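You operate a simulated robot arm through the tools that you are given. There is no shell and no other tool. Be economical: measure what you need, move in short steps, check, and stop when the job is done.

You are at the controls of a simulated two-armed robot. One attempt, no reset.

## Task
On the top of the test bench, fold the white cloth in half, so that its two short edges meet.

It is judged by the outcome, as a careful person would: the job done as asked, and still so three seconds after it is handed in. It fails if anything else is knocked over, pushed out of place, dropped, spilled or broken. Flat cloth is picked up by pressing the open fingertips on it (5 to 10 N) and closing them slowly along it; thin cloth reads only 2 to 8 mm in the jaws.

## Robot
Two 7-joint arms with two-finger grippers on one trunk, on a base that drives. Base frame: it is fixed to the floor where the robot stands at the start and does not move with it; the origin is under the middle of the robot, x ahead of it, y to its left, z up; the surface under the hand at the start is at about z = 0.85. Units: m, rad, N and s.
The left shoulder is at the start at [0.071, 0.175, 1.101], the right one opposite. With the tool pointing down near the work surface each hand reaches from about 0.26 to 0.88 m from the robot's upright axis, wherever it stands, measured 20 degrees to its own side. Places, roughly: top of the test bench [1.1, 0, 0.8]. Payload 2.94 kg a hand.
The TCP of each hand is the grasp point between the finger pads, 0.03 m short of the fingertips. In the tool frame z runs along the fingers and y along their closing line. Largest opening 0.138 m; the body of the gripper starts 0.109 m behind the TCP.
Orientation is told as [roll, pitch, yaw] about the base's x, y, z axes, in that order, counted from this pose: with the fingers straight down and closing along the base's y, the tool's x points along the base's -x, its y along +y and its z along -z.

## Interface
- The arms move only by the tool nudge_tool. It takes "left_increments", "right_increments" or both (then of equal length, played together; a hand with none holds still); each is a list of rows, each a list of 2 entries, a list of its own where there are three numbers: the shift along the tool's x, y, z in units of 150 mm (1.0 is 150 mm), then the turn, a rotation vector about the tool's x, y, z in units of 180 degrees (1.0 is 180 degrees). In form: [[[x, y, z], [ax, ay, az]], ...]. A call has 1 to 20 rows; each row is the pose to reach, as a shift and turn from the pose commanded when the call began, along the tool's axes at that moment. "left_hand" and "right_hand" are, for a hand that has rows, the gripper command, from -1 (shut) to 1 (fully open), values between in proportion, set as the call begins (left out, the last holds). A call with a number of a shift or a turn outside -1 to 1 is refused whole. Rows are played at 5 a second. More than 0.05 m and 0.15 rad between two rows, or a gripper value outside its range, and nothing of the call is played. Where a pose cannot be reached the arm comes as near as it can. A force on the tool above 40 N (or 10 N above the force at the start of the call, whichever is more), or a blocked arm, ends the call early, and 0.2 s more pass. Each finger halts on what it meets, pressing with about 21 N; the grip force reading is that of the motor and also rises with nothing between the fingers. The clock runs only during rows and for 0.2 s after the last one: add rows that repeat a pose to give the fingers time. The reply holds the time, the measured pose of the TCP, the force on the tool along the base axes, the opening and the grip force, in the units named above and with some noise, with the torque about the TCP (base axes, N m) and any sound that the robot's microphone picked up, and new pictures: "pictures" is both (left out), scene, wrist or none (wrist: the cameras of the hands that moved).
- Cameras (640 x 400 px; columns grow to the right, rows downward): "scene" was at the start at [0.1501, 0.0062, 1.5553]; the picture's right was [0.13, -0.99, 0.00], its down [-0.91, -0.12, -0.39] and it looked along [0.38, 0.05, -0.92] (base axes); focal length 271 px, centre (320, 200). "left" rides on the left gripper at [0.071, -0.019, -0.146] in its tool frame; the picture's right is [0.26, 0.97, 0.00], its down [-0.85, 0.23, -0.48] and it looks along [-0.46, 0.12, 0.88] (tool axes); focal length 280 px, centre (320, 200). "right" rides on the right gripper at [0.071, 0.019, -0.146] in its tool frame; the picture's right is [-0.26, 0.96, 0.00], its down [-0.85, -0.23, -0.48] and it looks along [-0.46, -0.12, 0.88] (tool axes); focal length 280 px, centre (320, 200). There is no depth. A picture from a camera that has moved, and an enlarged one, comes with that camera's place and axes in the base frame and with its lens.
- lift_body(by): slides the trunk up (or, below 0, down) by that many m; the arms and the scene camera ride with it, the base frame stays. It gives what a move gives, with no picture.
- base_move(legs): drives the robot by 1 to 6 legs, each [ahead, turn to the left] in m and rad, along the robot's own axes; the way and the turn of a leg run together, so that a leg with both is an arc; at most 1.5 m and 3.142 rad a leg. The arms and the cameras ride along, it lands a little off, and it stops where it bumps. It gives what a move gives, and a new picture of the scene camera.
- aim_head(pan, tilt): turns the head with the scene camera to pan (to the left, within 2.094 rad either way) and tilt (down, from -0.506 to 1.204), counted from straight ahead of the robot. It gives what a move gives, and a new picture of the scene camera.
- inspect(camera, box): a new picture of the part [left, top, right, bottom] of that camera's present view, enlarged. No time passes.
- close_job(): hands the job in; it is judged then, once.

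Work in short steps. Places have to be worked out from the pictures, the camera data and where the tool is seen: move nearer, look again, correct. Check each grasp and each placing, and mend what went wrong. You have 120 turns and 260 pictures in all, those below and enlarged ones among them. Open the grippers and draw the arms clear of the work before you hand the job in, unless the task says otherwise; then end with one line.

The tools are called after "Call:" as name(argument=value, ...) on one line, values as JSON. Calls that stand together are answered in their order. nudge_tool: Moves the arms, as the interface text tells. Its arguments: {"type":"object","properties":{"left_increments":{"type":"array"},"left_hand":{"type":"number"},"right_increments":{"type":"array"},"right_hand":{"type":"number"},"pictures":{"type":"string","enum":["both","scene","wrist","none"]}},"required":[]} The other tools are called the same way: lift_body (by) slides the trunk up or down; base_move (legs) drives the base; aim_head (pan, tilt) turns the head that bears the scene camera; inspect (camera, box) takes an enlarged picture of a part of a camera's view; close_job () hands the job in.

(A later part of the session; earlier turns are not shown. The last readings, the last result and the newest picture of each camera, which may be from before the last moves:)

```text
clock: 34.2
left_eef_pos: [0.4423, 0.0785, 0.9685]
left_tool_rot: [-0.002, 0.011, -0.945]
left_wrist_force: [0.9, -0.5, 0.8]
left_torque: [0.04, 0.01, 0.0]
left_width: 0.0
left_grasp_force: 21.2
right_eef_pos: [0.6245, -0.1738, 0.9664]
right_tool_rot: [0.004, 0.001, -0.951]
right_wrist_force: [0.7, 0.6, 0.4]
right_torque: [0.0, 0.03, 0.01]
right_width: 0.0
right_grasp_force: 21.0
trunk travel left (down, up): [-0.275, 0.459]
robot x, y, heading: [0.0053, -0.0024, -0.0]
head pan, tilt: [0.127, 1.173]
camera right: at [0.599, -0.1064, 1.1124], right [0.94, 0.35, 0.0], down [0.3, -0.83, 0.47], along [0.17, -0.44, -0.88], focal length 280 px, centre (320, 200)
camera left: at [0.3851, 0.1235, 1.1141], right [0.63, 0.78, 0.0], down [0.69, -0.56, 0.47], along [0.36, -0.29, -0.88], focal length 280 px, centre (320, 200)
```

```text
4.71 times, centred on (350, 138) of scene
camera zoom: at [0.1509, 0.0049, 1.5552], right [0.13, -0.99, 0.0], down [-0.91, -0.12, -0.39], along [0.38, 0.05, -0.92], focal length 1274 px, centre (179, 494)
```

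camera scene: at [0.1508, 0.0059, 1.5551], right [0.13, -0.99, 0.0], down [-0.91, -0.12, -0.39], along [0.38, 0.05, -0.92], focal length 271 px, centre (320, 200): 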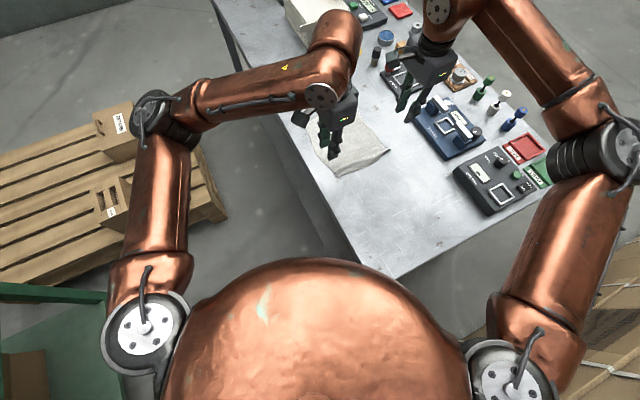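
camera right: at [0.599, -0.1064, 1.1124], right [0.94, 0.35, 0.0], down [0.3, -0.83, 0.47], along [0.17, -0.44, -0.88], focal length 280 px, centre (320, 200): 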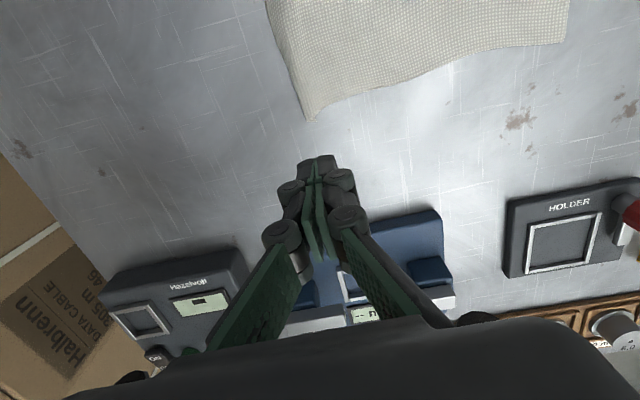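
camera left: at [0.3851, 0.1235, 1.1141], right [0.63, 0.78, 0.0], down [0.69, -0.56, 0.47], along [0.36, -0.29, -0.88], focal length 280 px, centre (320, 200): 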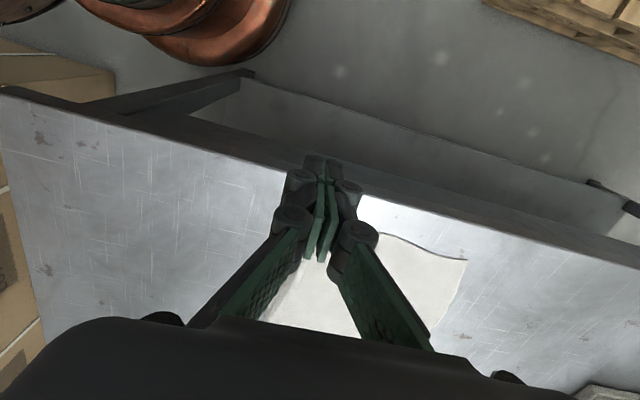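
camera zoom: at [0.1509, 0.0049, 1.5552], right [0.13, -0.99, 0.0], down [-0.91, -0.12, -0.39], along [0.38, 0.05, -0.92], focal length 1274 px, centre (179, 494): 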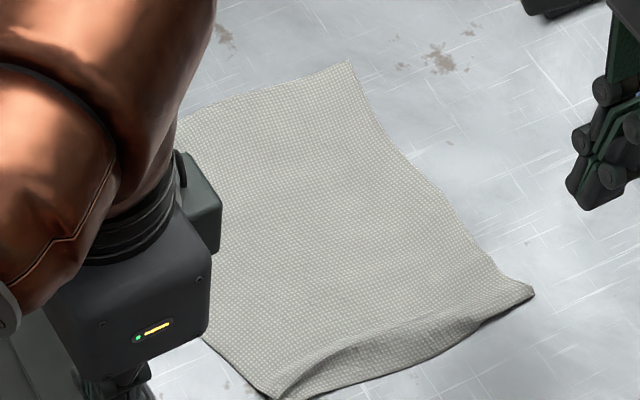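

The ends of the ridge are smoothed, leaving a small bump mid-edge. I position for a new grip with a small opening (2.4 cm) at the corners and check the alignment from the hands.

Call:
nudge_tool(left_increments=[[[-0.3, 0.01, 0], [0, 0, 0]], [[-0.6, 0.02, 0], [0, 0, 0]], [[-0.806, 0.036, 0.05], [0, 0, 0]], [[-0.806, 0.036, 0.25], [0, 0, 0]], [[-0.806, 0.036, 0.44], [0, 0, 0]], [[-0.806, 0.036, 0.44], [0, 0, 0]]], right_increments=[[[0, 0.01, 0], [0, 0, 0]], [[0.1, 0.02, 0], [0, 0, 0]], [[0.189, 0.034, 0.05], [0, 0, 0]], [[0.189, 0.034, 0.25], [0, 0, 0]], [[0.189, 0.034, 0.43], [0, 0, 0]], [[0.189, 0.034, 0.43], [0, 0, 0]]], left_hand=-0.62, right_hand=-0.62, pictures="none")

Call:
inspect(camera="left", box=[220, 110, 420, 260])

Call:
inspect(camera="right", box=[220, 80, 420, 230])

Call:
inspect(camera="scene", box=[300, 120, 420, 190])

```text
clock: 35.6
left_eef_pos: [0.5166, -0.016, 0.9012]
left_tool_rot: [-0.002, 0.008, -0.946]
left_wrist_force: [0.3, 0.2, 0.0]
left_torque: [0.01, -0.03, 0.01]
left_width: 0.0261
left_grasp_force: 0.0
right_eef_pos: [0.6109, -0.1481, 0.9026]
right_tool_rot: [0.003, -0.002, -0.951]
right_wrist_force: [-1.0, -1.0, -0.1]
right_torque: [-0.03, 0.01, 0.0]
right_width: 0.0264
right_grasp_force: 0.1
trunk travel left (down, up): [-0.275, 0.459]
robot x, y, heading: [-0.0023, 0.0016, -0.005]
head pan, tilt: [0.127, 1.173]
```

```text
2.67 times, centred on (320, 185) of left
camera zoom: at [0.4602, 0.0293, 1.0475], right [0.63, 0.78, 0.0], down [0.69, -0.56, 0.47], along [0.36, -0.29, -0.88], focal length 748 px, centre (320, 240)
```

zoom: 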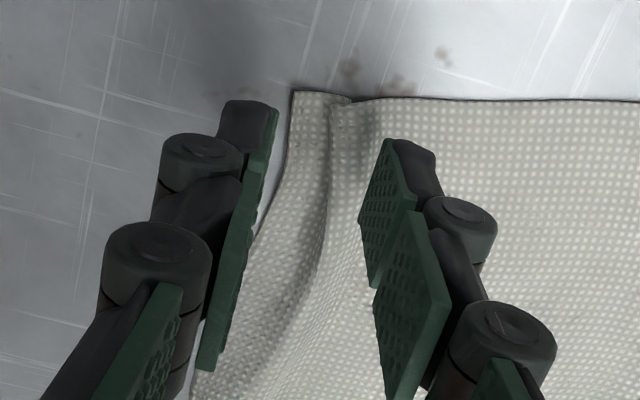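

```text
2.67 times, centred on (320, 155) of right
camera zoom: at [0.5851, -0.0802, 1.0476], right [0.94, 0.35, 0.01], down [0.3, -0.83, 0.47], along [0.17, -0.44, -0.88], focal length 748 px, centre (320, 320)
```

zoom: 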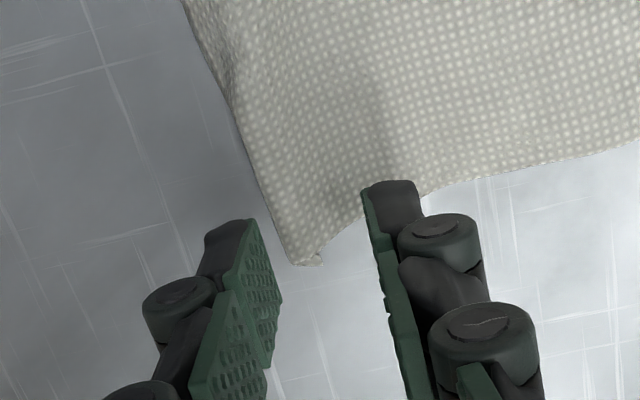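

```text
5.33 times, centred on (360, 155) of scene
camera zoom: at [0.1496, 0.0063, 1.5555], right [0.13, -0.99, 0.0], down [-0.91, -0.12, -0.39], along [0.38, 0.05, -0.92], focal length 1444 px, centre (107, 440)
```

zoom: 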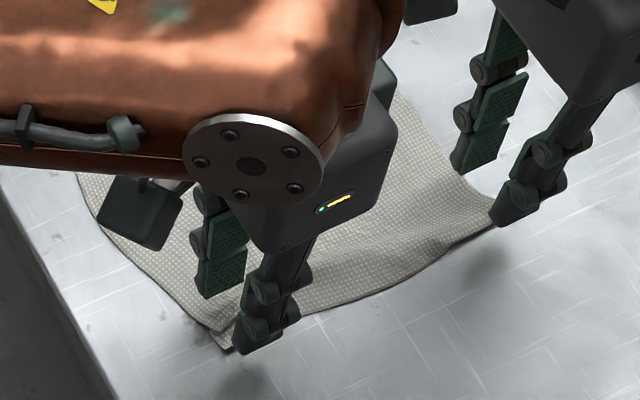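

The left camera shows a small S-fold 1 cm from the edge, with the edge at e≈0.40 on both corners. To flatten it I press closed fingers on the crest and open them to spread it. I move the right hand clear and close the left.

Call:
nudge_tool(left_increments=[[[0, 0, 0], [0, 0, 0]], [[0, 0, 0], [0, 0, 0]], [[0, -0.01, 0.08], [0, 0, 0]], [[0, -0.01, 0.13], [0, 0, 0]], [[0, -0.01, 0.147], [0, 0, 0]], [[0, -0.01, 0.147], [0, 0, 0]]], right_increments=[[[0, 0, -0.2], [0, 0, 0]], [[-0.1, 0, -0.4], [0, 0, 0]], [[-0.3, 0, -0.6], [0, 0, 0]], [[-0.5, 0, -0.6], [0, 0, 0]], [[-0.7, 0, -0.6], [0, 0, 0]], [[-0.7, 0, -0.6], [0, 0, 0]]], left_hand=-1, right_hand=-0.62, pictures="none")

```text
clock: 37.0
left_eef_pos: [0.5143, -0.0165, 0.8796]
left_tool_rot: [-0.001, 0.009, -0.947]
left_wrist_force: [-0.3, 1.0, 0.7]
left_torque: [0.0, 0.02, 0.03]
left_width: 0.0001
left_grasp_force: 21.0
right_eef_pos: [0.6718, -0.2333, 0.9948]
right_tool_rot: [0.007, 0.001, -0.95]
right_wrist_force: [-0.4, 0.3, -0.4]
right_torque: [-0.02, 0.0, 0.0]
right_width: 0.0263
right_grasp_force: 0.0
trunk travel left (down, up): [-0.275, 0.459]
robot x, y, heading: [-0.0035, -0.0003, -0.003]
head pan, tilt: [0.127, 1.173]
```

I press a bit more, then spread the fingers.

Call:
nudge_tool(left_increments=[[[0, 0, 0.01], [0, 0, 0]], [[0, 0, 0.016], [0, 0, 0]], [[0, 0, 0.016], [0, 0, 0]]], pictures="none")

Call:
nudge_tool(left_increments=[[[0, 0, 0], [0, 0, 0]], [[0, 0, 0], [0, 0, 0]], [[0, 0, 0], [0, 0, 0]], [[0, 0, 0], [0, 0, 0]], [[0, 0, -0.15], [0, 0, 0]], [[0, 0, -0.3], [0, 0, 0]], [[0, 0, -0.3], [0, 0, 0]]], left_hand=-0.3, pictures="none")

Call:
inspect(camera="left", box=[200, 110, 440, 290])

Call:
inspect(camera="scene", box=[290, 110, 410, 190])

```text
clock: 37.8
left_eef_pos: [0.5139, -0.0165, 0.8785]
left_tool_rot: [-0.001, 0.007, -0.946]
left_wrist_force: [0.4, 0.4, 12.9]
left_torque: [0.04, -0.11, -0.01]
left_width: 0.0
left_grasp_force: 20.9
right_eef_pos: [0.671, -0.2337, 0.9947]
right_tool_rot: [0.006, 0.001, -0.95]
right_wrist_force: [0.3, 0.4, 0.2]
right_torque: [0.02, 0.04, 0.0]
right_width: 0.026
right_grasp_force: 0.1
trunk travel left (down, up): [-0.275, 0.459]
robot x, y, heading: [0.0021, 0.0005, 0.001]
head pan, tilt: [0.127, 1.173]
```

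```text
clock: 39.4
left_eef_pos: [0.5144, -0.0175, 0.9224]
left_tool_rot: [-0.001, 0.011, -0.946]
left_wrist_force: [-0.3, 0.3, -0.5]
left_torque: [-0.02, -0.01, -0.02]
left_width: 0.0484
left_grasp_force: 0.0
right_eef_pos: [0.6721, -0.2339, 0.9939]
right_tool_rot: [0.004, 0.003, -0.95]
right_wrist_force: [0.8, 0.6, 0.2]
right_torque: [0.01, 0.0, 0.01]
right_width: 0.0261
right_grasp_force: 0.1
trunk travel left (down, up): [-0.275, 0.459]
robot x, y, heading: [0.0012, 0.0004, -0.003]
head pan, tilt: [0.127, 1.173]
```

```text
2.22 times, centred on (320, 200) of left
camera zoom: at [0.4579, 0.028, 1.068], right [0.63, 0.78, 0.0], down [0.69, -0.56, 0.47], along [0.36, -0.29, -0.88], focal length 623 px, centre (320, 200)
```

zoom: 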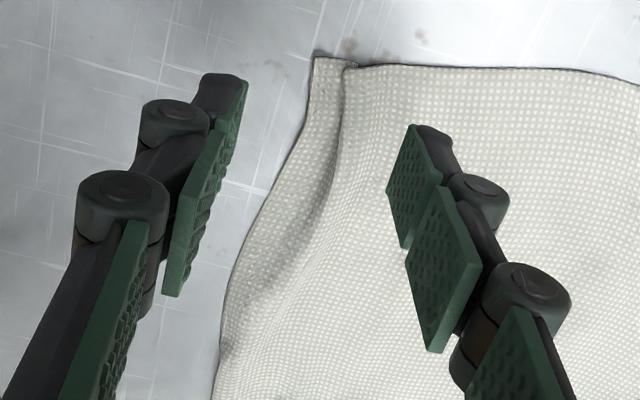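

```text
5.00 times, centred on (350, 150) of scene
camera zoom: at [0.1505, 0.0058, 1.5552], right [0.13, -0.99, 0.0], down [-0.91, -0.12, -0.39], along [0.38, 0.05, -0.92], focal length 1354 px, centre (170, 450)
```

zoom: 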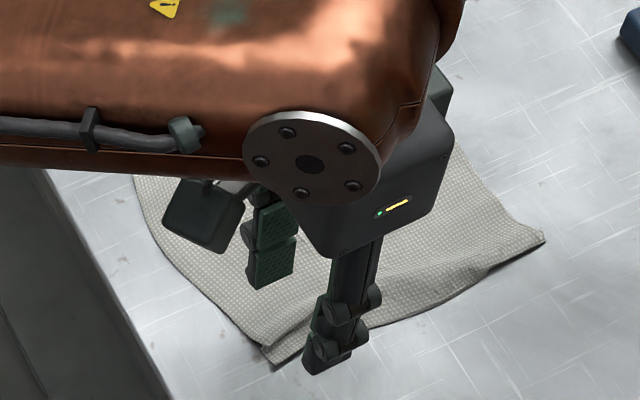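

The small S-fold persists, but it will hang out if I pinch only the outermost strip. I set narrow openings (1.6 cm) right at the edge, with the inner finger about 8–10 mm inside it, and lower to just above.

Call:
nudge_tool(left_increments=[[[0.007, -0.047, 0], [0, 0, 0]], [[0.007, -0.047, 0], [0, 0, 0]], [[0.007, -0.047, 0], [0, 0, 0]], [[0.007, -0.047, 0.06], [0, 0, 0]], [[0.007, -0.047, 0.12], [0, 0, 0]], [[0.007, -0.047, 0.18], [0, 0, 0]], [[0.007, -0.047, 0.235], [0, 0, 0]], [[0.007, -0.047, 0.235], [0, 0, 0]]], right_increments=[[[0.25, -0.02, 0], [0, 0, 0]], [[0.5, -0.03, 0], [0, 0, 0]], [[0.74, -0.042, 0], [0, 0, 0]], [[0.74, -0.042, 0.2], [0, 0, 0]], [[0.74, -0.042, 0.4], [0, 0, 0]], [[0.74, -0.042, 0.6], [0, 0, 0]], [[0.74, -0.042, 0.71], [0, 0, 0]], [[0.74, -0.042, 0.71], [0, 0, 0]]], left_hand=-0.75, right_hand=-0.75, pictures="none")

Call:
inspect(camera="left", box=[220, 110, 420, 260])

Call:
inspect(camera="right", box=[220, 100, 420, 250])

```text
clock: 41.2
left_eef_pos: [0.5065, -0.0202, 0.8868]
left_tool_rot: [-0.004, 0.012, -0.946]
left_wrist_force: [0.3, -0.5, 0.1]
left_torque: [-0.02, 0.01, -0.03]
left_width: 0.0169
left_grasp_force: 0.2
right_eef_pos: [0.6017, -0.1451, 0.8874]
right_tool_rot: [0.006, 0.001, -0.95]
right_wrist_force: [0.4, -0.3, -0.2]
right_torque: [-0.03, -0.06, -0.02]
right_width: 0.0173
right_grasp_force: 0.1
trunk travel left (down, up): [-0.275, 0.459]
robot x, y, heading: [-0.0021, -0.0003, 0.004]
head pan, tilt: [0.127, 1.173]
```

```text
2.67 times, centred on (320, 185) of left
camera zoom: at [0.4508, 0.0245, 1.0326], right [0.63, 0.78, 0.0], down [0.69, -0.56, 0.47], along [0.36, -0.29, -0.88], focal length 748 px, centre (320, 240)
```

zoom: 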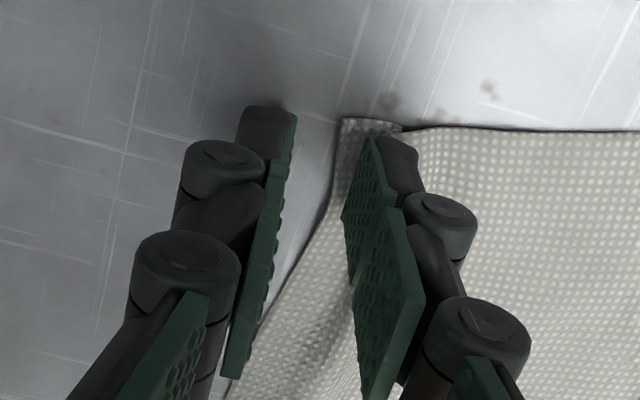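

```text
2.67 times, centred on (320, 175) of right
camera zoom: at [0.5759, -0.0765, 1.0324], right [0.94, 0.35, 0.0], down [0.3, -0.83, 0.47], along [0.17, -0.44, -0.88], focal length 748 px, centre (320, 267)
```

zoom: 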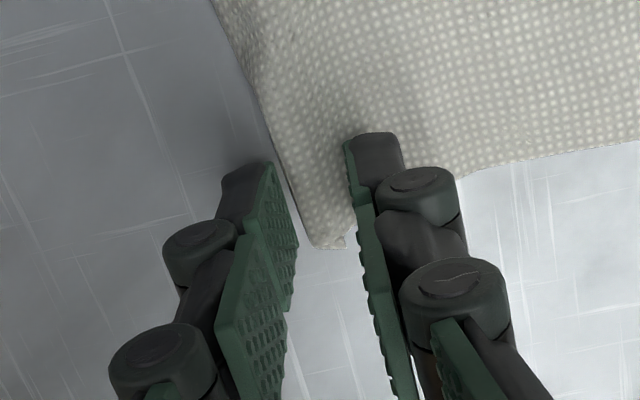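

Good alignment: each inner finger rests just inside the edge. I press down gently.

Call:
nudge_tool(left_increments=[[[0, 0, 0.03], [0, 0, 0]], [[0, 0, 0.05], [0, 0, 0]], [[0, 0, 0.05], [0, 0, 0]]], right_increments=[[[0, 0, 0.03], [0, 0, 0]], [[0, 0, 0.048], [0, 0, 0]], [[0, 0, 0.048], [0, 0, 0]]], pictures="none")

```text
clock: 42.0
left_eef_pos: [0.507, -0.0198, 0.8807]
left_tool_rot: [0.001, 0.007, -0.945]
left_wrist_force: [1.7, 0.5, 12.7]
left_torque: [0.21, -0.18, -0.01]
left_width: 0.0163
left_grasp_force: 0.1
right_eef_pos: [0.6019, -0.1452, 0.8795]
right_tool_rot: [0.006, 0.002, -0.952]
right_wrist_force: [-0.3, -0.2, 3.6]
right_torque: [-0.01, -0.09, -0.01]
right_width: 0.0172
right_grasp_force: 0.1
trunk travel left (down, up): [-0.275, 0.459]
robot x, y, heading: [-0.0016, 0.0027, -0.0]
head pan, tilt: [0.127, 1.173]
```

Contact forces are 12.7 N and 3.6 N. I press the right a hair more and close both slowly.

Call:
nudge_tool(left_increments=[[[0, 0, 0], [0, 0, 0]], [[0, 0, 0], [0, 0, 0]]], right_increments=[[[0, 0, 0.004], [0, 0, 0]], [[0, 0, 0.004], [0, 0, 0]]], left_hand=-0.87, right_hand=-0.87, pictures="none")

Call:
nudge_tool(left_increments=[[[0, 0, 0], [0, 0, 0]], [[0, 0, 0], [0, 0, 0]], [[0, 0, 0], [0, 0, 0]]], right_increments=[[[0, 0, 0], [0, 0, 0]], [[0, 0, 0], [0, 0, 0]], [[0, 0, 0], [0, 0, 0]]], left_hand=-1, right_hand=-1, pictures="none")

Call:
inspect(camera="left", box=[220, 110, 420, 260])

Call:
inspect(camera="right", box=[220, 100, 420, 250])

```text
clock: 42.6
left_eef_pos: [0.5059, -0.0186, 0.8806]
left_tool_rot: [0.0, 0.009, -0.945]
left_wrist_force: [2.2, 1.2, 13.2]
left_torque: [0.16, -0.15, 0.0]
left_width: 0.0081
left_grasp_force: 0.1
right_eef_pos: [0.6019, -0.1454, 0.8788]
right_tool_rot: [0.005, 0.0, -0.95]
right_wrist_force: [-0.7, 0.2, 2.8]
right_torque: [0.04, -0.01, 0.03]
right_width: 0.009
right_grasp_force: 0.1
trunk travel left (down, up): [-0.275, 0.459]
robot x, y, heading: [0.0005, -0.0034, 0.004]
head pan, tilt: [0.127, 1.173]
```

```text
clock: 43.4
left_eef_pos: [0.5075, -0.02, 0.8795]
left_tool_rot: [-0.003, 0.011, -0.946]
left_wrist_force: [-0.6, 0.2, 3.2]
left_torque: [-0.03, -0.04, 0.03]
left_width: 0.0001
left_grasp_force: 20.8
right_eef_pos: [0.602, -0.1448, 0.8811]
right_tool_rot: [0.005, 0.0, -0.951]
right_wrist_force: [-1.3, 1.6, 7.1]
right_torque: [0.05, -0.02, 0.02]
right_width: 0.0044
right_grasp_force: 20.8
trunk travel left (down, up): [-0.275, 0.459]
robot x, y, heading: [0.0035, -0.0021, 0.003]
head pan, tilt: [0.127, 1.173]
```

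```text
2.67 times, centred on (320, 185) of left
camera zoom: at [0.4501, 0.0257, 1.0252], right [0.63, 0.78, 0.0], down [0.69, -0.56, 0.47], along [0.36, -0.29, -0.88], focal length 748 px, centre (320, 240)
```

zoom: 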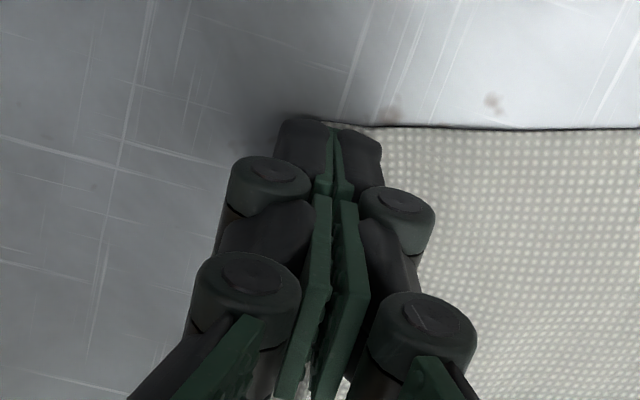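

```text
2.67 times, centred on (320, 175) of right
camera zoom: at [0.5762, -0.0777, 1.0247], right [0.94, 0.35, 0.01], down [0.3, -0.83, 0.47], along [0.17, -0.44, -0.88], focal length 748 px, centre (320, 267)
```

zoom: 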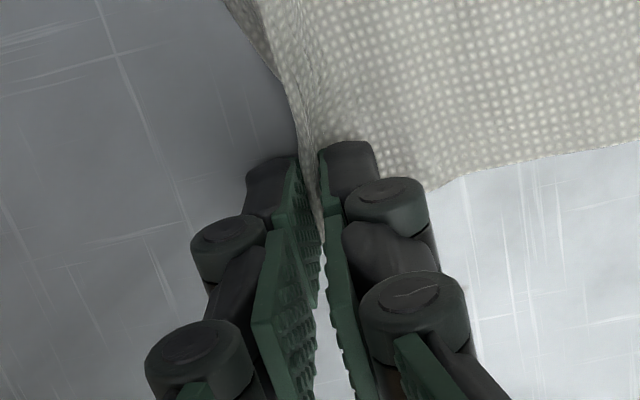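

The right hand holds (4.4 mm), but the left reads 0.1 mm. I lift 2 cm to test.

Call:
nudge_tool(left_increments=[[[0, 0, -0.07], [0, 0, 0]], [[0, 0, -0.14], [0, 0, 0]], [[0, 0, -0.14], [0, 0, 0]]], right_increments=[[[0, 0, -0.07], [0, 0, 0]], [[0, 0, -0.14], [0, 0, 0]], [[0, 0, -0.14], [0, 0, 0]]], pictures="none")

Call:
inspect(camera="left", box=[220, 110, 420, 260])

Call:
inspect(camera="scene", box=[300, 120, 420, 190])

```text
clock: 44.2
left_eef_pos: [0.5071, -0.0197, 0.9019]
left_tool_rot: [-0.002, 0.011, -0.948]
left_wrist_force: [0.0, 0.0, 0.2]
left_torque: [0.01, 0.01, 0.01]
left_width: 0.0
left_grasp_force: 21.3
right_eef_pos: [0.6024, -0.1443, 0.9013]
right_tool_rot: [0.005, 0.002, -0.951]
right_wrist_force: [-0.4, -0.5, 2.3]
right_torque: [0.03, -0.02, -0.01]
right_width: 0.0023
right_grasp_force: 24.5
trunk travel left (down, up): [-0.275, 0.459]
robot x, y, heading: [0.0056, -0.0012, -0.003]
head pan, tilt: [0.127, 1.173]
```

```text
2.67 times, centred on (320, 185) of left
camera zoom: at [0.4514, 0.0259, 1.0467], right [0.63, 0.78, 0.0], down [0.69, -0.56, 0.47], along [0.36, -0.29, -0.88], focal length 748 px, centre (320, 240)
```

zoom: 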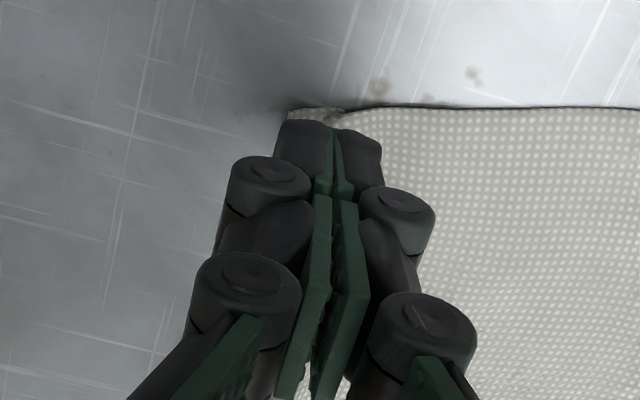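

```text
5.33 times, centred on (360, 155) of scene
camera zoom: at [0.1504, 0.0059, 1.5552], right [0.13, -0.99, 0.0], down [-0.91, -0.12, -0.39], along [0.38, 0.05, -0.92], focal length 1444 px, centre (107, 440)
```

zoom: 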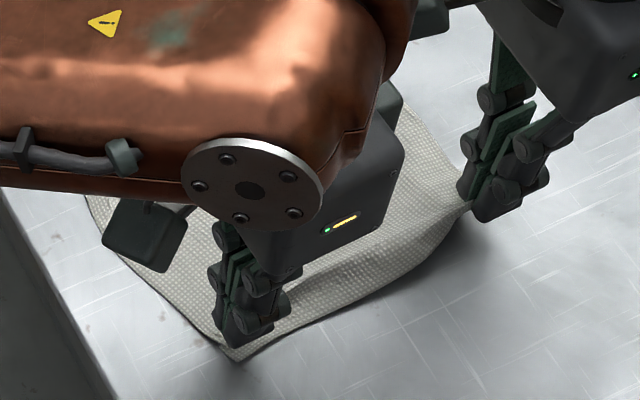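

The left slipped over the strip and spread the edge outward to e≈0.389. The right holds. I reopen the left to 2.6 cm, centred on the new edge, and look.

Call:
nudge_tool(left_increments=[[[-0.01, -0.02, 0], [0, 0, 0]], [[-0.022, -0.039, 0], [0, 0, 0]], [[-0.022, -0.039, 0.05], [0, 0, 0]], [[-0.022, -0.039, 0.09], [0, 0, 0]], [[-0.022, -0.039, 0.09], [0, 0, 0]]], left_hand=-0.6, pictures="none")

Call:
inspect(camera="left", box=[220, 110, 420, 260])

```text
clock: 45.4
left_eef_pos: [0.5044, -0.0247, 0.8865]
left_tool_rot: [-0.002, 0.01, -0.945]
left_wrist_force: [0.7, -0.3, -0.1]
left_torque: [0.0, -0.03, 0.02]
left_width: 0.028
left_grasp_force: 0.2
right_eef_pos: [0.6034, -0.1458, 0.9011]
right_tool_rot: [0.005, 0.002, -0.952]
right_wrist_force: [0.1, -0.4, 1.2]
right_torque: [0.03, 0.01, -0.03]
right_width: 0.0021
right_grasp_force: 21.7
trunk travel left (down, up): [-0.275, 0.459]
robot x, y, heading: [0.002, -0.0032, -0.002]
head pan, tilt: [0.127, 1.173]
```

```text
2.67 times, centred on (320, 185) of left
camera zoom: at [0.4477, 0.0196, 1.0327], right [0.63, 0.78, 0.0], down [0.69, -0.56, 0.47], along [0.36, -0.29, -0.88], focal length 748 px, centre (320, 240)
```

zoom: 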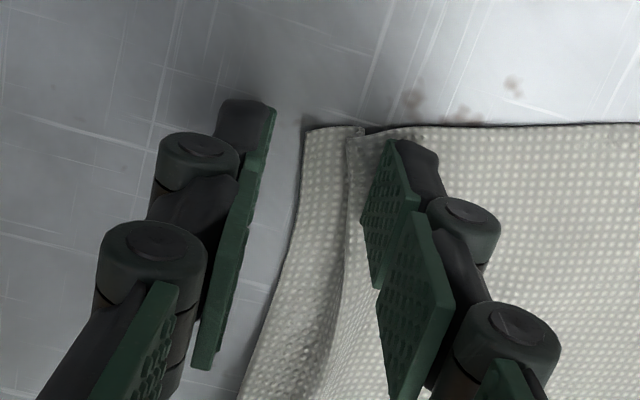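

The inner finger is beyond the crest. I shift 8 mm outward, narrow to 1.8 cm, and tilt 3° so the outer fingertip sits lower and the edge cannot slip under it.

Call:
nudge_tool(left_increments=[[[0, -0.03, 0], [0, 0, 0]], [[0, -0.057, 0], [-0.0167, 0, 0]], [[0, -0.057, 0.02], [-0.0167, 0, 0]], [[0, -0.057, 0.02], [-0.0167, 0, 0]]], left_hand=-0.74, pictures="none")

Call:
inspect(camera="left", box=[220, 110, 420, 260])

```text
clock: 46.4
left_eef_pos: [0.496, -0.0312, 0.884]
left_tool_rot: [0.05, 0.011, -0.944]
left_wrist_force: [-0.1, -0.8, -0.4]
left_torque: [0.0, 0.0, 0.03]
left_width: 0.018
left_grasp_force: 0.2
right_eef_pos: [0.6025, -0.1458, 0.9002]
right_tool_rot: [0.006, 0.003, -0.95]
right_wrist_force: [0.5, -0.7, -0.7]
right_torque: [0.03, 0.02, -0.02]
right_width: 0.0015
right_grasp_force: 17.2
trunk travel left (down, up): [-0.275, 0.459]
robot x, y, heading: [0.0023, -0.0001, -0.005]
head pan, tilt: [0.127, 1.173]
```

```text
2.67 times, centred on (320, 185) of left
camera zoom: at [0.4344, 0.0098, 1.0289], right [0.63, 0.78, 0.05], down [0.67, -0.57, 0.48], along [0.4, -0.27, -0.88], focal length 748 px, centre (320, 240)
```

zoom: 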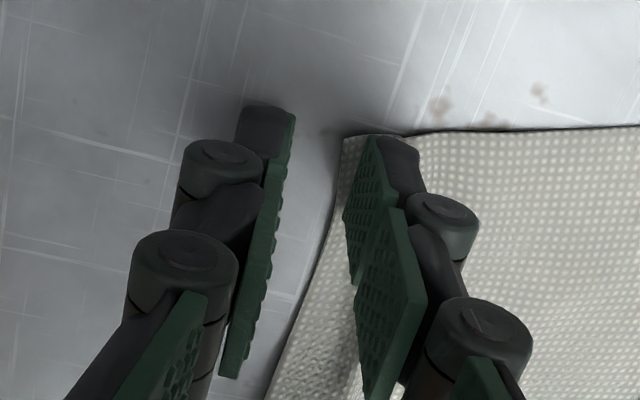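

Now the inner finger sits on the strip and the outer finger is lower. I press, then close slowly.

Call:
nudge_tool(left_increments=[[[0, 0, 0.02], [0, 0, 0]], [[0, 0, 0.035], [0, 0, 0]], [[0, 0, 0.035], [0, 0, 0]]], pictures="none")

```text
clock: 47.2
left_eef_pos: [0.4993, -0.0302, 0.8802]
left_tool_rot: [0.053, 0.005, -0.946]
left_wrist_force: [0.3, 1.2, 12.4]
left_torque: [0.21, -0.18, 0.0]
left_width: 0.0176
left_grasp_force: 0.1
right_eef_pos: [0.6022, -0.1451, 0.9016]
right_tool_rot: [0.007, 0.0, -0.952]
right_wrist_force: [0.7, 1.0, -1.0]
right_torque: [-0.03, -0.02, -0.02]
right_width: 0.0041
right_grasp_force: 21.5
trunk travel left (down, up): [-0.275, 0.459]
robot x, y, heading: [0.0001, -0.0011, -0.001]
head pan, tilt: [0.127, 1.173]
```

The torque shows only the inner finger bearing, so I tilt 7° more, with compensation, to bring the outer tip down too.

Call:
nudge_tool(left_increments=[[[0, 0, -0.02], [0, 0, 0]], [[0, -0.015, -0.02], [-0.02, 0, 0]], [[0, -0.03, -0.02], [-0.039, 0, 0]], [[0, -0.03, -0.005], [-0.039, 0, 0]], [[0, -0.03, 0.0], [-0.039, 0, 0]], [[0, -0.03, 0.0], [-0.039, 0, 0]]], pictures="none")

Call:
inspect(camera="left", box=[220, 110, 420, 260])

```text
clock: 48.6
left_eef_pos: [0.494, -0.0332, 0.8808]
left_tool_rot: [0.173, 0.004, -0.947]
left_wrist_force: [-6.6, -0.6, 24.6]
left_torque: [-0.25, 0.38, -0.01]
left_width: 0.0158
left_grasp_force: 0.1
right_eef_pos: [0.6023, -0.1457, 0.9021]
right_tool_rot: [0.006, -0.001, -0.95]
right_wrist_force: [-0.4, -0.1, -2.1]
right_torque: [-0.02, 0.03, 0.01]
right_width: 0.0018
right_grasp_force: 18.4
trunk travel left (down, up): [-0.275, 0.459]
robot x, y, heading: [-0.0007, -0.0002, -0.001]
head pan, tilt: [0.127, 1.173]
```

```text
2.67 times, centred on (320, 185) of left
camera zoom: at [0.4155, -0.0031, 1.0208], right [0.62, 0.77, 0.17], down [0.61, -0.61, 0.5], along [0.49, -0.21, -0.85], focal length 748 px, centre (320, 240)
```

zoom: 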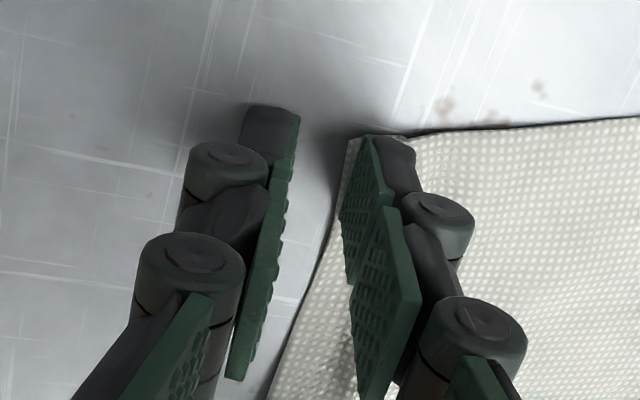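

Now the outer tip bears on the table. I ease up 1 mm and close slowly.

Call:
nudge_tool(left_increments=[[[0, 0, -0.006], [0, 0, 0]], [[0, 0, -0.006], [0, 0, 0]]], left_hand=-0.87, pictures="none")

Call:
inspect(camera="left", box=[220, 110, 420, 260])

Call:
nudge_tool(left_increments=[[[0, 0, 0], [0, 0, 0]], [[0, 0, 0], [0, 0, 0]], [[0, 0, 0], [0, 0, 0]]], left_hand=-1, pictures="none")

Call:
inspect(camera="left", box=[220, 110, 420, 260])

```text
clock: 49.2
left_eef_pos: [0.4922, -0.0344, 0.8803]
left_tool_rot: [0.174, 0.009, -0.946]
left_wrist_force: [-6.3, -7.2, 15.2]
left_torque: [-0.34, 0.27, -0.03]
left_width: 0.0109
left_grasp_force: 1.4
right_eef_pos: [0.6023, -0.1455, 0.9023]
right_tool_rot: [0.007, 0.0, -0.951]
right_wrist_force: [0.0, -0.8, -0.4]
right_torque: [0.05, 0.03, 0.0]
right_width: 0.0031
right_grasp_force: 18.4
trunk travel left (down, up): [-0.275, 0.459]
robot x, y, heading: [-0.002, -0.0026, -0.004]
head pan, tilt: [0.127, 1.173]
```

```text
2.67 times, centred on (320, 185) of left
camera zoom: at [0.4158, -0.0035, 1.0203], right [0.62, 0.77, 0.17], down [0.62, -0.61, 0.5], along [0.49, -0.21, -0.85], focal length 748 px, centre (320, 240)
```

zoom: 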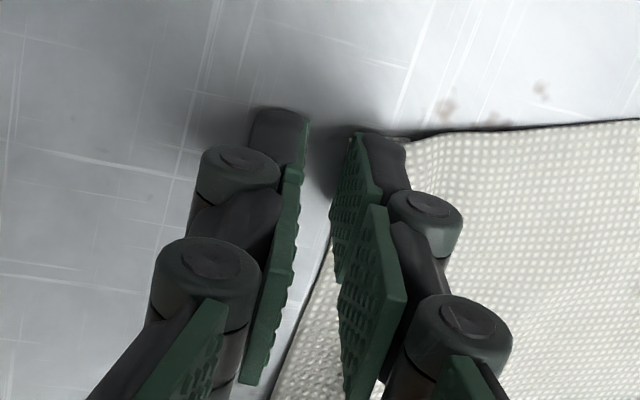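

```text
clock: 50.0
left_eef_pos: [0.4936, -0.0324, 0.8786]
left_tool_rot: [0.173, 0.011, -0.943]
left_wrist_force: [0.0, 0.2, 0.2]
left_torque: [0.0, 0.0, 0.01]
left_width: 0.0001
left_grasp_force: 22.0
right_eef_pos: [0.6023, -0.145, 0.9019]
right_tool_rot: [0.005, 0.002, -0.95]
right_wrist_force: [1.6, 0.5, 3.3]
right_torque: [0.11, -0.05, -0.04]
right_width: 0.0014
right_grasp_force: 18.0
trunk travel left (down, up): [-0.275, 0.459]
robot x, y, heading: [0.001, 0.0048, 0.001]
head pan, tilt: [0.127, 1.173]
```

```text
2.67 times, centred on (320, 185) of left
camera zoom: at [0.4173, -0.0024, 1.0195], right [0.62, 0.77, 0.17], down [0.62, -0.61, 0.5], along [0.49, -0.2, -0.85], focal length 748 px, centre (320, 240)
```

zoom: 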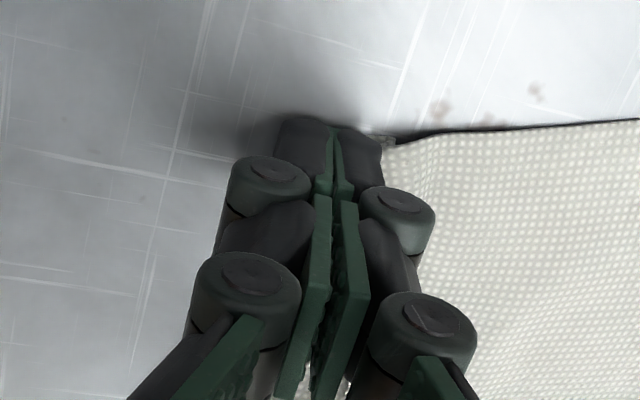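

The inner finger slid off, so this missed too. I lift, remove the tilt, and instead drag the strip outward with closed fingers while the right hand anchors the cloth, to undo the S-fold.

Call:
nudge_tool(left_increments=[[[0, 0, -0.08], [0.0, 0, 0]], [[0, 0, -0.15], [0.02, 0, 0]], [[0, 0, -0.15], [0.04, 0, 0]], [[0, 0, -0.15], [0.055, 0, 0]], [[0, 0, -0.15], [0.055, 0, 0]]], pictures="none")

Call:
inspect(camera="left", box=[220, 110, 420, 260])

```text
clock: 51.2
left_eef_pos: [0.4909, -0.0357, 0.902]
left_tool_rot: [-0.001, 0.009, -0.945]
left_wrist_force: [0.1, 0.1, 0.5]
left_torque: [-0.03, 0.01, 0.0]
left_width: 0.0
left_grasp_force: 20.5
right_eef_pos: [0.6034, -0.1461, 0.9014]
right_tool_rot: [0.004, 0.002, -0.95]
right_wrist_force: [-1.0, 0.4, 0.5]
right_torque: [-0.02, -0.02, 0.02]
right_width: 0.0037
right_grasp_force: 18.2
trunk travel left (down, up): [-0.275, 0.459]
robot x, y, heading: [0.0014, -0.0016, -0.004]
head pan, tilt: [0.127, 1.173]
```

```text
2.67 times, centred on (320, 185) of left
camera zoom: at [0.4347, 0.0087, 1.0479], right [0.63, 0.78, 0.0], down [0.69, -0.56, 0.47], along [0.36, -0.29, -0.88], focal length 748 px, centre (320, 240)
```

zoom: 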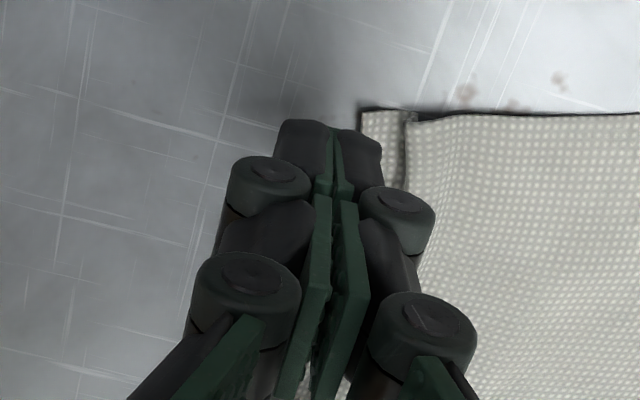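

The strip spans e≈0.386–0.397. I place the closed tips on it, press and check.

Call:
nudge_tool(left_increments=[[[0, 0.073, 0], [0, 0, 0]], [[0, 0.073, 0.08], [0, 0, 0]], [[0, 0.073, 0.13], [0, 0, 0]], [[0, 0.073, 0.157], [0, 0, 0]], [[0, 0.073, 0.157], [0, 0, 0]]], pictures="none")

```text
clock: 52.4
left_eef_pos: [0.4994, -0.0304, 0.8777]
left_tool_rot: [0.0, 0.009, -0.946]
left_wrist_force: [0.6, -0.9, 4.0]
left_torque: [0.03, 0.02, 0.01]
left_width: 0.0003
left_grasp_force: 21.1
right_eef_pos: [0.6024, -0.1461, 0.9013]
right_tool_rot: [0.005, 0.0, -0.951]
right_wrist_force: [0.9, 0.6, -0.8]
right_torque: [-0.02, 0.03, -0.01]
right_width: 0.0033
right_grasp_force: 18.4
trunk travel left (down, up): [-0.275, 0.459]
robot x, y, heading: [0.0013, -0.002, 0.003]
head pan, tilt: [0.127, 1.173]
```

At 4 N I press about 0.7 mm more and drag 1.5 cm outward, then lift and look.

Call:
nudge_tool(left_increments=[[[0, 0, 0.006], [0, 0, 0]], [[0, -0.03, 0.007], [0, 0, 0]], [[0, -0.06, 0.007], [0, 0, 0]], [[0, -0.09, 0.007], [0, 0, 0]], [[0, -0.11, 0.007], [0, 0, 0]], [[0, -0.11, 0.007], [0, 0, 0]], [[0, -0.11, -0.1], [0, 0, 0]], [[0, -0.11, -0.2], [0, 0, 0]], [[0, -0.11, -0.2], [0, 0, 0]]], pictures="none")

Call:
inspect(camera="left", box=[220, 90, 420, 240])

```text
clock: 54.4
left_eef_pos: [0.4853, -0.0381, 0.908]
left_tool_rot: [0.0, 0.01, -0.946]
left_wrist_force: [0.0, -0.1, 0.6]
left_torque: [0.02, -0.01, 0.01]
left_width: 0.0
left_grasp_force: 21.4
right_eef_pos: [0.6025, -0.1448, 0.901]
right_tool_rot: [0.006, 0.003, -0.951]
right_wrist_force: [0.9, 0.8, -1.6]
right_torque: [-0.05, -0.02, 0.01]
right_width: 0.0046
right_grasp_force: 24.6
trunk travel left (down, up): [-0.275, 0.459]
robot x, y, heading: [0.0014, -0.003, 0.002]
head pan, tilt: [0.127, 1.173]
```

```text
2.67 times, centred on (320, 165) of left
camera zoom: at [0.4293, 0.0058, 1.054], right [0.63, 0.78, 0.0], down [0.69, -0.56, 0.47], along [0.36, -0.29, -0.88], focal length 748 px, centre (320, 293)
```

zoom: 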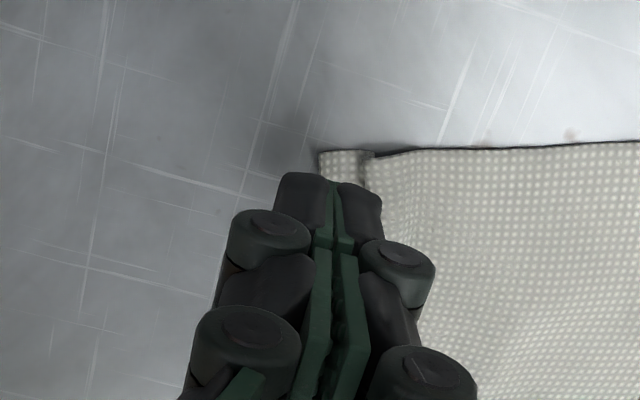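

The cloth slides as a whole and the S-fold stays. The far edge AB is clean, so I will fold that one back onto DC instead and leave this small pleat underneath. I set the right corner back down and release it.

Call:
nudge_tool(left_increments=[[[0, 0, -0.1], [0, 0, 0]], [[0, 0, -0.2], [0, 0, 0]], [[0, 0, -0.3], [0, 0, 0]], [[0.2, 0, -0.5], [0, 0, 0]]], right_increments=[[[0, -0.03, 0.05], [0, 0, 0]], [[0, -0.05, 0.1], [0, 0, 0]], [[0, -0.05, 0.13], [0, 0, 0]], [[0, -0.05, 0.13], [0, 0, 0]]], pictures="none")

Call:
nudge_tool(left_increments=[[[0, 0, 0], [0, 0, 0]], [[0, 0, 0], [0, 0, 0]], [[0.15, 0, -0.1], [0, 0, 0]], [[0.3, 0, -0.1], [0, 0, 0]], [[0.5, 0, -0.1], [0, 0, 0]], [[0.7, 0, -0.1], [0, 0, 0]], [[0.7, 0, -0.1], [0, 0, 0]]], right_increments=[[[0, 0, 0], [0, 0, 0]], [[0, 0, 0], [0, 0, 0]], [[0, 0, -0.2], [0, 0, 0]], [[-0.1, 0, -0.5], [0, 0, 0]], [[-0.3, 0, -0.8], [0, 0, 0]], [[-0.4, 0, -0.8], [0, 0, 0]], [[-0.4, 0, -0.8], [0, 0, 0]]], left_hand=-0.75, right_hand=-0.75, pictures="scene")

Call:
inspect(camera="scene", box=[290, 100, 410, 185])

```text
clock: 55.4
left_eef_pos: [0.4686, -0.0139, 0.9837]
left_tool_rot: [0.002, 0.008, -0.944]
left_wrist_force: [-0.7, 1.0, -0.7]
left_torque: [0.0, -0.04, 0.04]
left_width: 0.0
left_grasp_force: 21.3
right_eef_pos: [0.5967, -0.1485, 0.8805]
right_tool_rot: [0.006, -0.002, -0.952]
right_wrist_force: [0.1, -0.5, 1.9]
right_torque: [0.07, -0.06, 0.01]
right_width: 0.001
right_grasp_force: 20.2
trunk travel left (down, up): [-0.275, 0.459]
robot x, y, heading: [0.0027, -0.0012, -0.005]
head pan, tilt: [0.127, 1.173]
```

```text
refused: row 5 steps farther than a row can; nothing moved
```

```text
4.71 times, centred on (350, 142) of scene
camera zoom: at [0.1489, 0.0075, 1.5555], right [0.13, -0.99, 0.0], down [-0.91, -0.12, -0.39], along [0.38, 0.05, -0.92], focal length 1274 px, centre (179, 471)
```

zoom: 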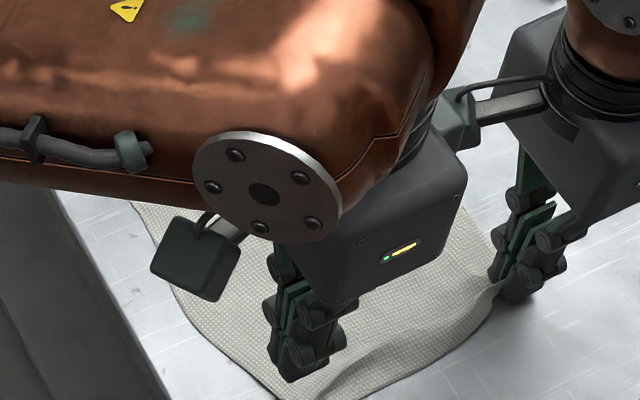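

One row step was too long, so I resend with smaller steps.

Call:
nudge_tool(left_increments=[[[0, 0, 0], [0, 0, 0]], [[0, 0, 0], [0, 0, 0]], [[0.15, 0, -0.1], [0, 0, 0]], [[0.3, 0, -0.1], [0, 0, 0]], [[0.5, 0, -0.1], [0, 0, 0]], [[0.7, 0, -0.1], [0, 0, 0]], [[0.7, 0, -0.1], [0, 0, 0]]], right_increments=[[[0, 0, 0], [0, 0, 0]], [[0, 0, 0], [0, 0, 0]], [[0, 0, -0.2], [0, 0, 0]], [[-0.1, 0, -0.45], [0, 0, 0]], [[-0.2, 0, -0.65], [0, 0, 0]], [[-0.3, 0, -0.8], [0, 0, 0]], [[-0.4, 0, -0.8], [0, 0, 0]]], left_hand=-0.75, right_hand=-0.75, pictures="scene")

Call:
inspect(camera="scene", box=[290, 100, 410, 185])

```text
clock: 57.0
left_eef_pos: [0.4071, 0.0682, 0.9987]
left_tool_rot: [0.0, 0.008, -0.946]
left_wrist_force: [-0.1, -0.4, -0.2]
left_torque: [-0.01, 0.03, 0.0]
left_width: 0.0169
left_grasp_force: 0.0
right_eef_pos: [0.6326, -0.2005, 1.0004]
right_tool_rot: [0.007, 0.001, -0.951]
right_wrist_force: [-0.6, -0.8, 0.3]
right_torque: [0.05, 0.03, 0.01]
right_width: 0.0175
right_grasp_force: 0.1
trunk travel left (down, up): [-0.275, 0.459]
robot x, y, heading: [0.0005, -0.0, 0.002]
head pan, tilt: [0.127, 1.173]
camera scene: at [0.151, 0.0049, 1.5551], right [0.13, -0.99, 0.0], down [-0.91, -0.12, -0.39], along [0.38, 0.05, -0.92], focal length 271 px, centre (320, 200)
```

scene: 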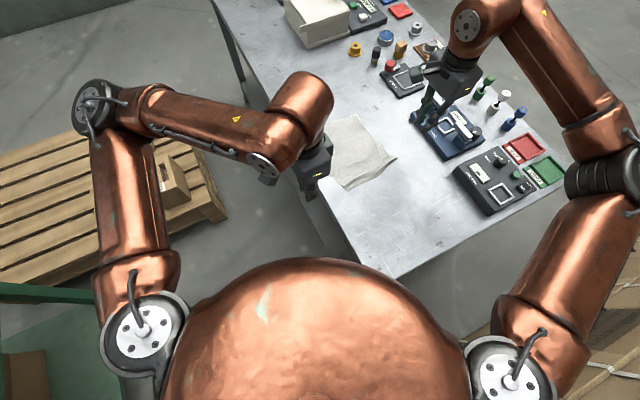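

```text
4.71 times, centred on (350, 142) of scene
camera zoom: at [0.151, 0.0049, 1.5551], right [0.13, -0.99, 0.0], down [-0.91, -0.12, -0.39], along [0.38, 0.05, -0.92], focal length 1274 px, centre (179, 471)
```

zoom: 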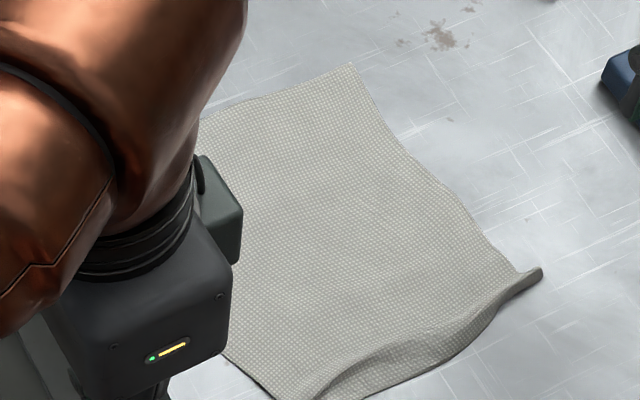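

The near edge still has its ridge. I try a better anchored spread at the left: fingers 1 cm apart straddling the crest, outer finger on the strip and inner finger inside, then press and open.

Call:
nudge_tool(left_increments=[[[-0.3, 0.02, 0], [0, 0, 0]], [[-0.6, 0.05, 0], [0, 0, 0]], [[-0.901, 0.073, 0], [0, 0, 0]], [[-0.901, 0.073, 0.25], [0, 0, 0]], [[-0.901, 0.073, 0.5], [0, 0, 0]], [[-0.901, 0.073, 0.7], [0, 0, 0]], [[-0.901, 0.073, 0.7], [0, 0, 0]]], left_hand=-0.855, pictures="none")

Call:
inspect(camera="left", box=[220, 90, 420, 240])

```text
clock: 58.6
left_eef_pos: [0.4938, -0.0338, 0.8918]
left_tool_rot: [0.0, 0.009, -0.946]
left_wrist_force: [-0.7, -0.2, 0.1]
left_torque: [0.01, -0.03, 0.01]
left_width: 0.0101
left_grasp_force: 0.1
right_eef_pos: [0.6314, -0.2008, 1.0021]
right_tool_rot: [0.005, 0.003, -0.951]
right_wrist_force: [0.0, -0.7, -0.4]
right_torque: [0.02, 0.04, -0.01]
right_width: 0.0173
right_grasp_force: 0.0
trunk travel left (down, up): [-0.275, 0.459]
robot x, y, heading: [0.0027, 0.0008, -0.004]
head pan, tilt: [0.127, 1.173]
```

```text
2.67 times, centred on (320, 165) of left
camera zoom: at [0.4378, 0.0117, 1.0371], right [0.63, 0.78, 0.0], down [0.69, -0.56, 0.47], along [0.37, -0.29, -0.88], focal length 748 px, centre (320, 293)
```

zoom: 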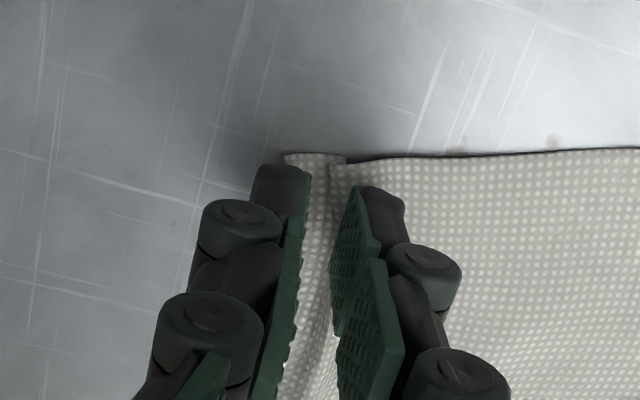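

Well straddled. I press, then open while pressed.

Call:
nudge_tool(left_increments=[[[0, 0, 0.04], [0, 0, 0]], [[0, 0, 0.07], [0, 0, 0]], [[0, 0, 0.086], [0, 0, 0]], [[0, 0, 0.086], [0, 0, 0]]], pictures="none")

```text
clock: 59.6
left_eef_pos: [0.4968, -0.0338, 0.8803]
left_tool_rot: [0.001, 0.007, -0.947]
left_wrist_force: [0.2, 0.2, 3.9]
left_torque: [0.02, -0.04, -0.01]
left_width: 0.0098
left_grasp_force: 0.1
right_eef_pos: [0.6315, -0.1995, 1.0018]
right_tool_rot: [0.006, 0.001, -0.952]
right_wrist_force: [-1.1, -0.4, 0.1]
right_torque: [0.0, -0.01, -0.02]
right_width: 0.0174
right_grasp_force: 0.1
trunk travel left (down, up): [-0.275, 0.459]
robot x, y, heading: [0.0007, -0.0013, -0.001]
head pan, tilt: [0.127, 1.173]
```

Call:
nudge_tool(left_increments=[[[0, 0, 0.008], [0, 0, 0]], [[0, 0, 0.01], [0, 0, 0]], [[0, 0, 0.01], [0, 0, 0]], [[0, 0, 0.01], [0, 0, 0]], [[0, 0, -0.1], [0, 0, 0]], [[0, 0, -0.2], [0, 0, 0]], [[0, 0, -0.2], [0, 0, 0]]], left_hand=-0.4, pictures="none")

Call:
inspect(camera="left", box=[200, 90, 440, 270])

```text
clock: 61.2
left_eef_pos: [0.4965, -0.0334, 0.9096]
left_tool_rot: [0.001, 0.011, -0.948]
left_wrist_force: [-0.1, 0.7, -0.1]
left_torque: [0.02, 0.01, -0.02]
left_width: 0.0415
left_grasp_force: 0.0
right_eef_pos: [0.6321, -0.1987, 1.0011]
right_tool_rot: [0.005, 0.002, -0.949]
right_wrist_force: [-0.1, 0.7, 0.5]
right_torque: [-0.01, -0.02, -0.01]
right_width: 0.0175
right_grasp_force: 0.1
trunk travel left (down, up): [-0.275, 0.459]
robot x, y, heading: [-0.0027, 0.0023, 0.004]
head pan, tilt: [0.127, 1.173]
```

```text
2.22 times, centred on (320, 180) of left
camera zoom: at [0.4384, 0.0117, 1.0559], right [0.63, 0.78, 0.0], down [0.69, -0.56, 0.47], along [0.36, -0.29, -0.88], focal length 623 px, centre (320, 244)
```

zoom: 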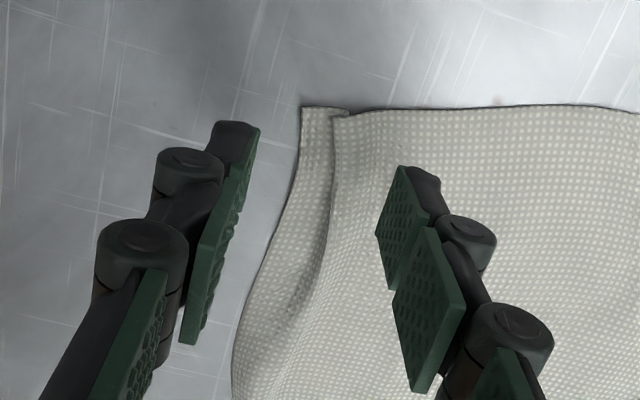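

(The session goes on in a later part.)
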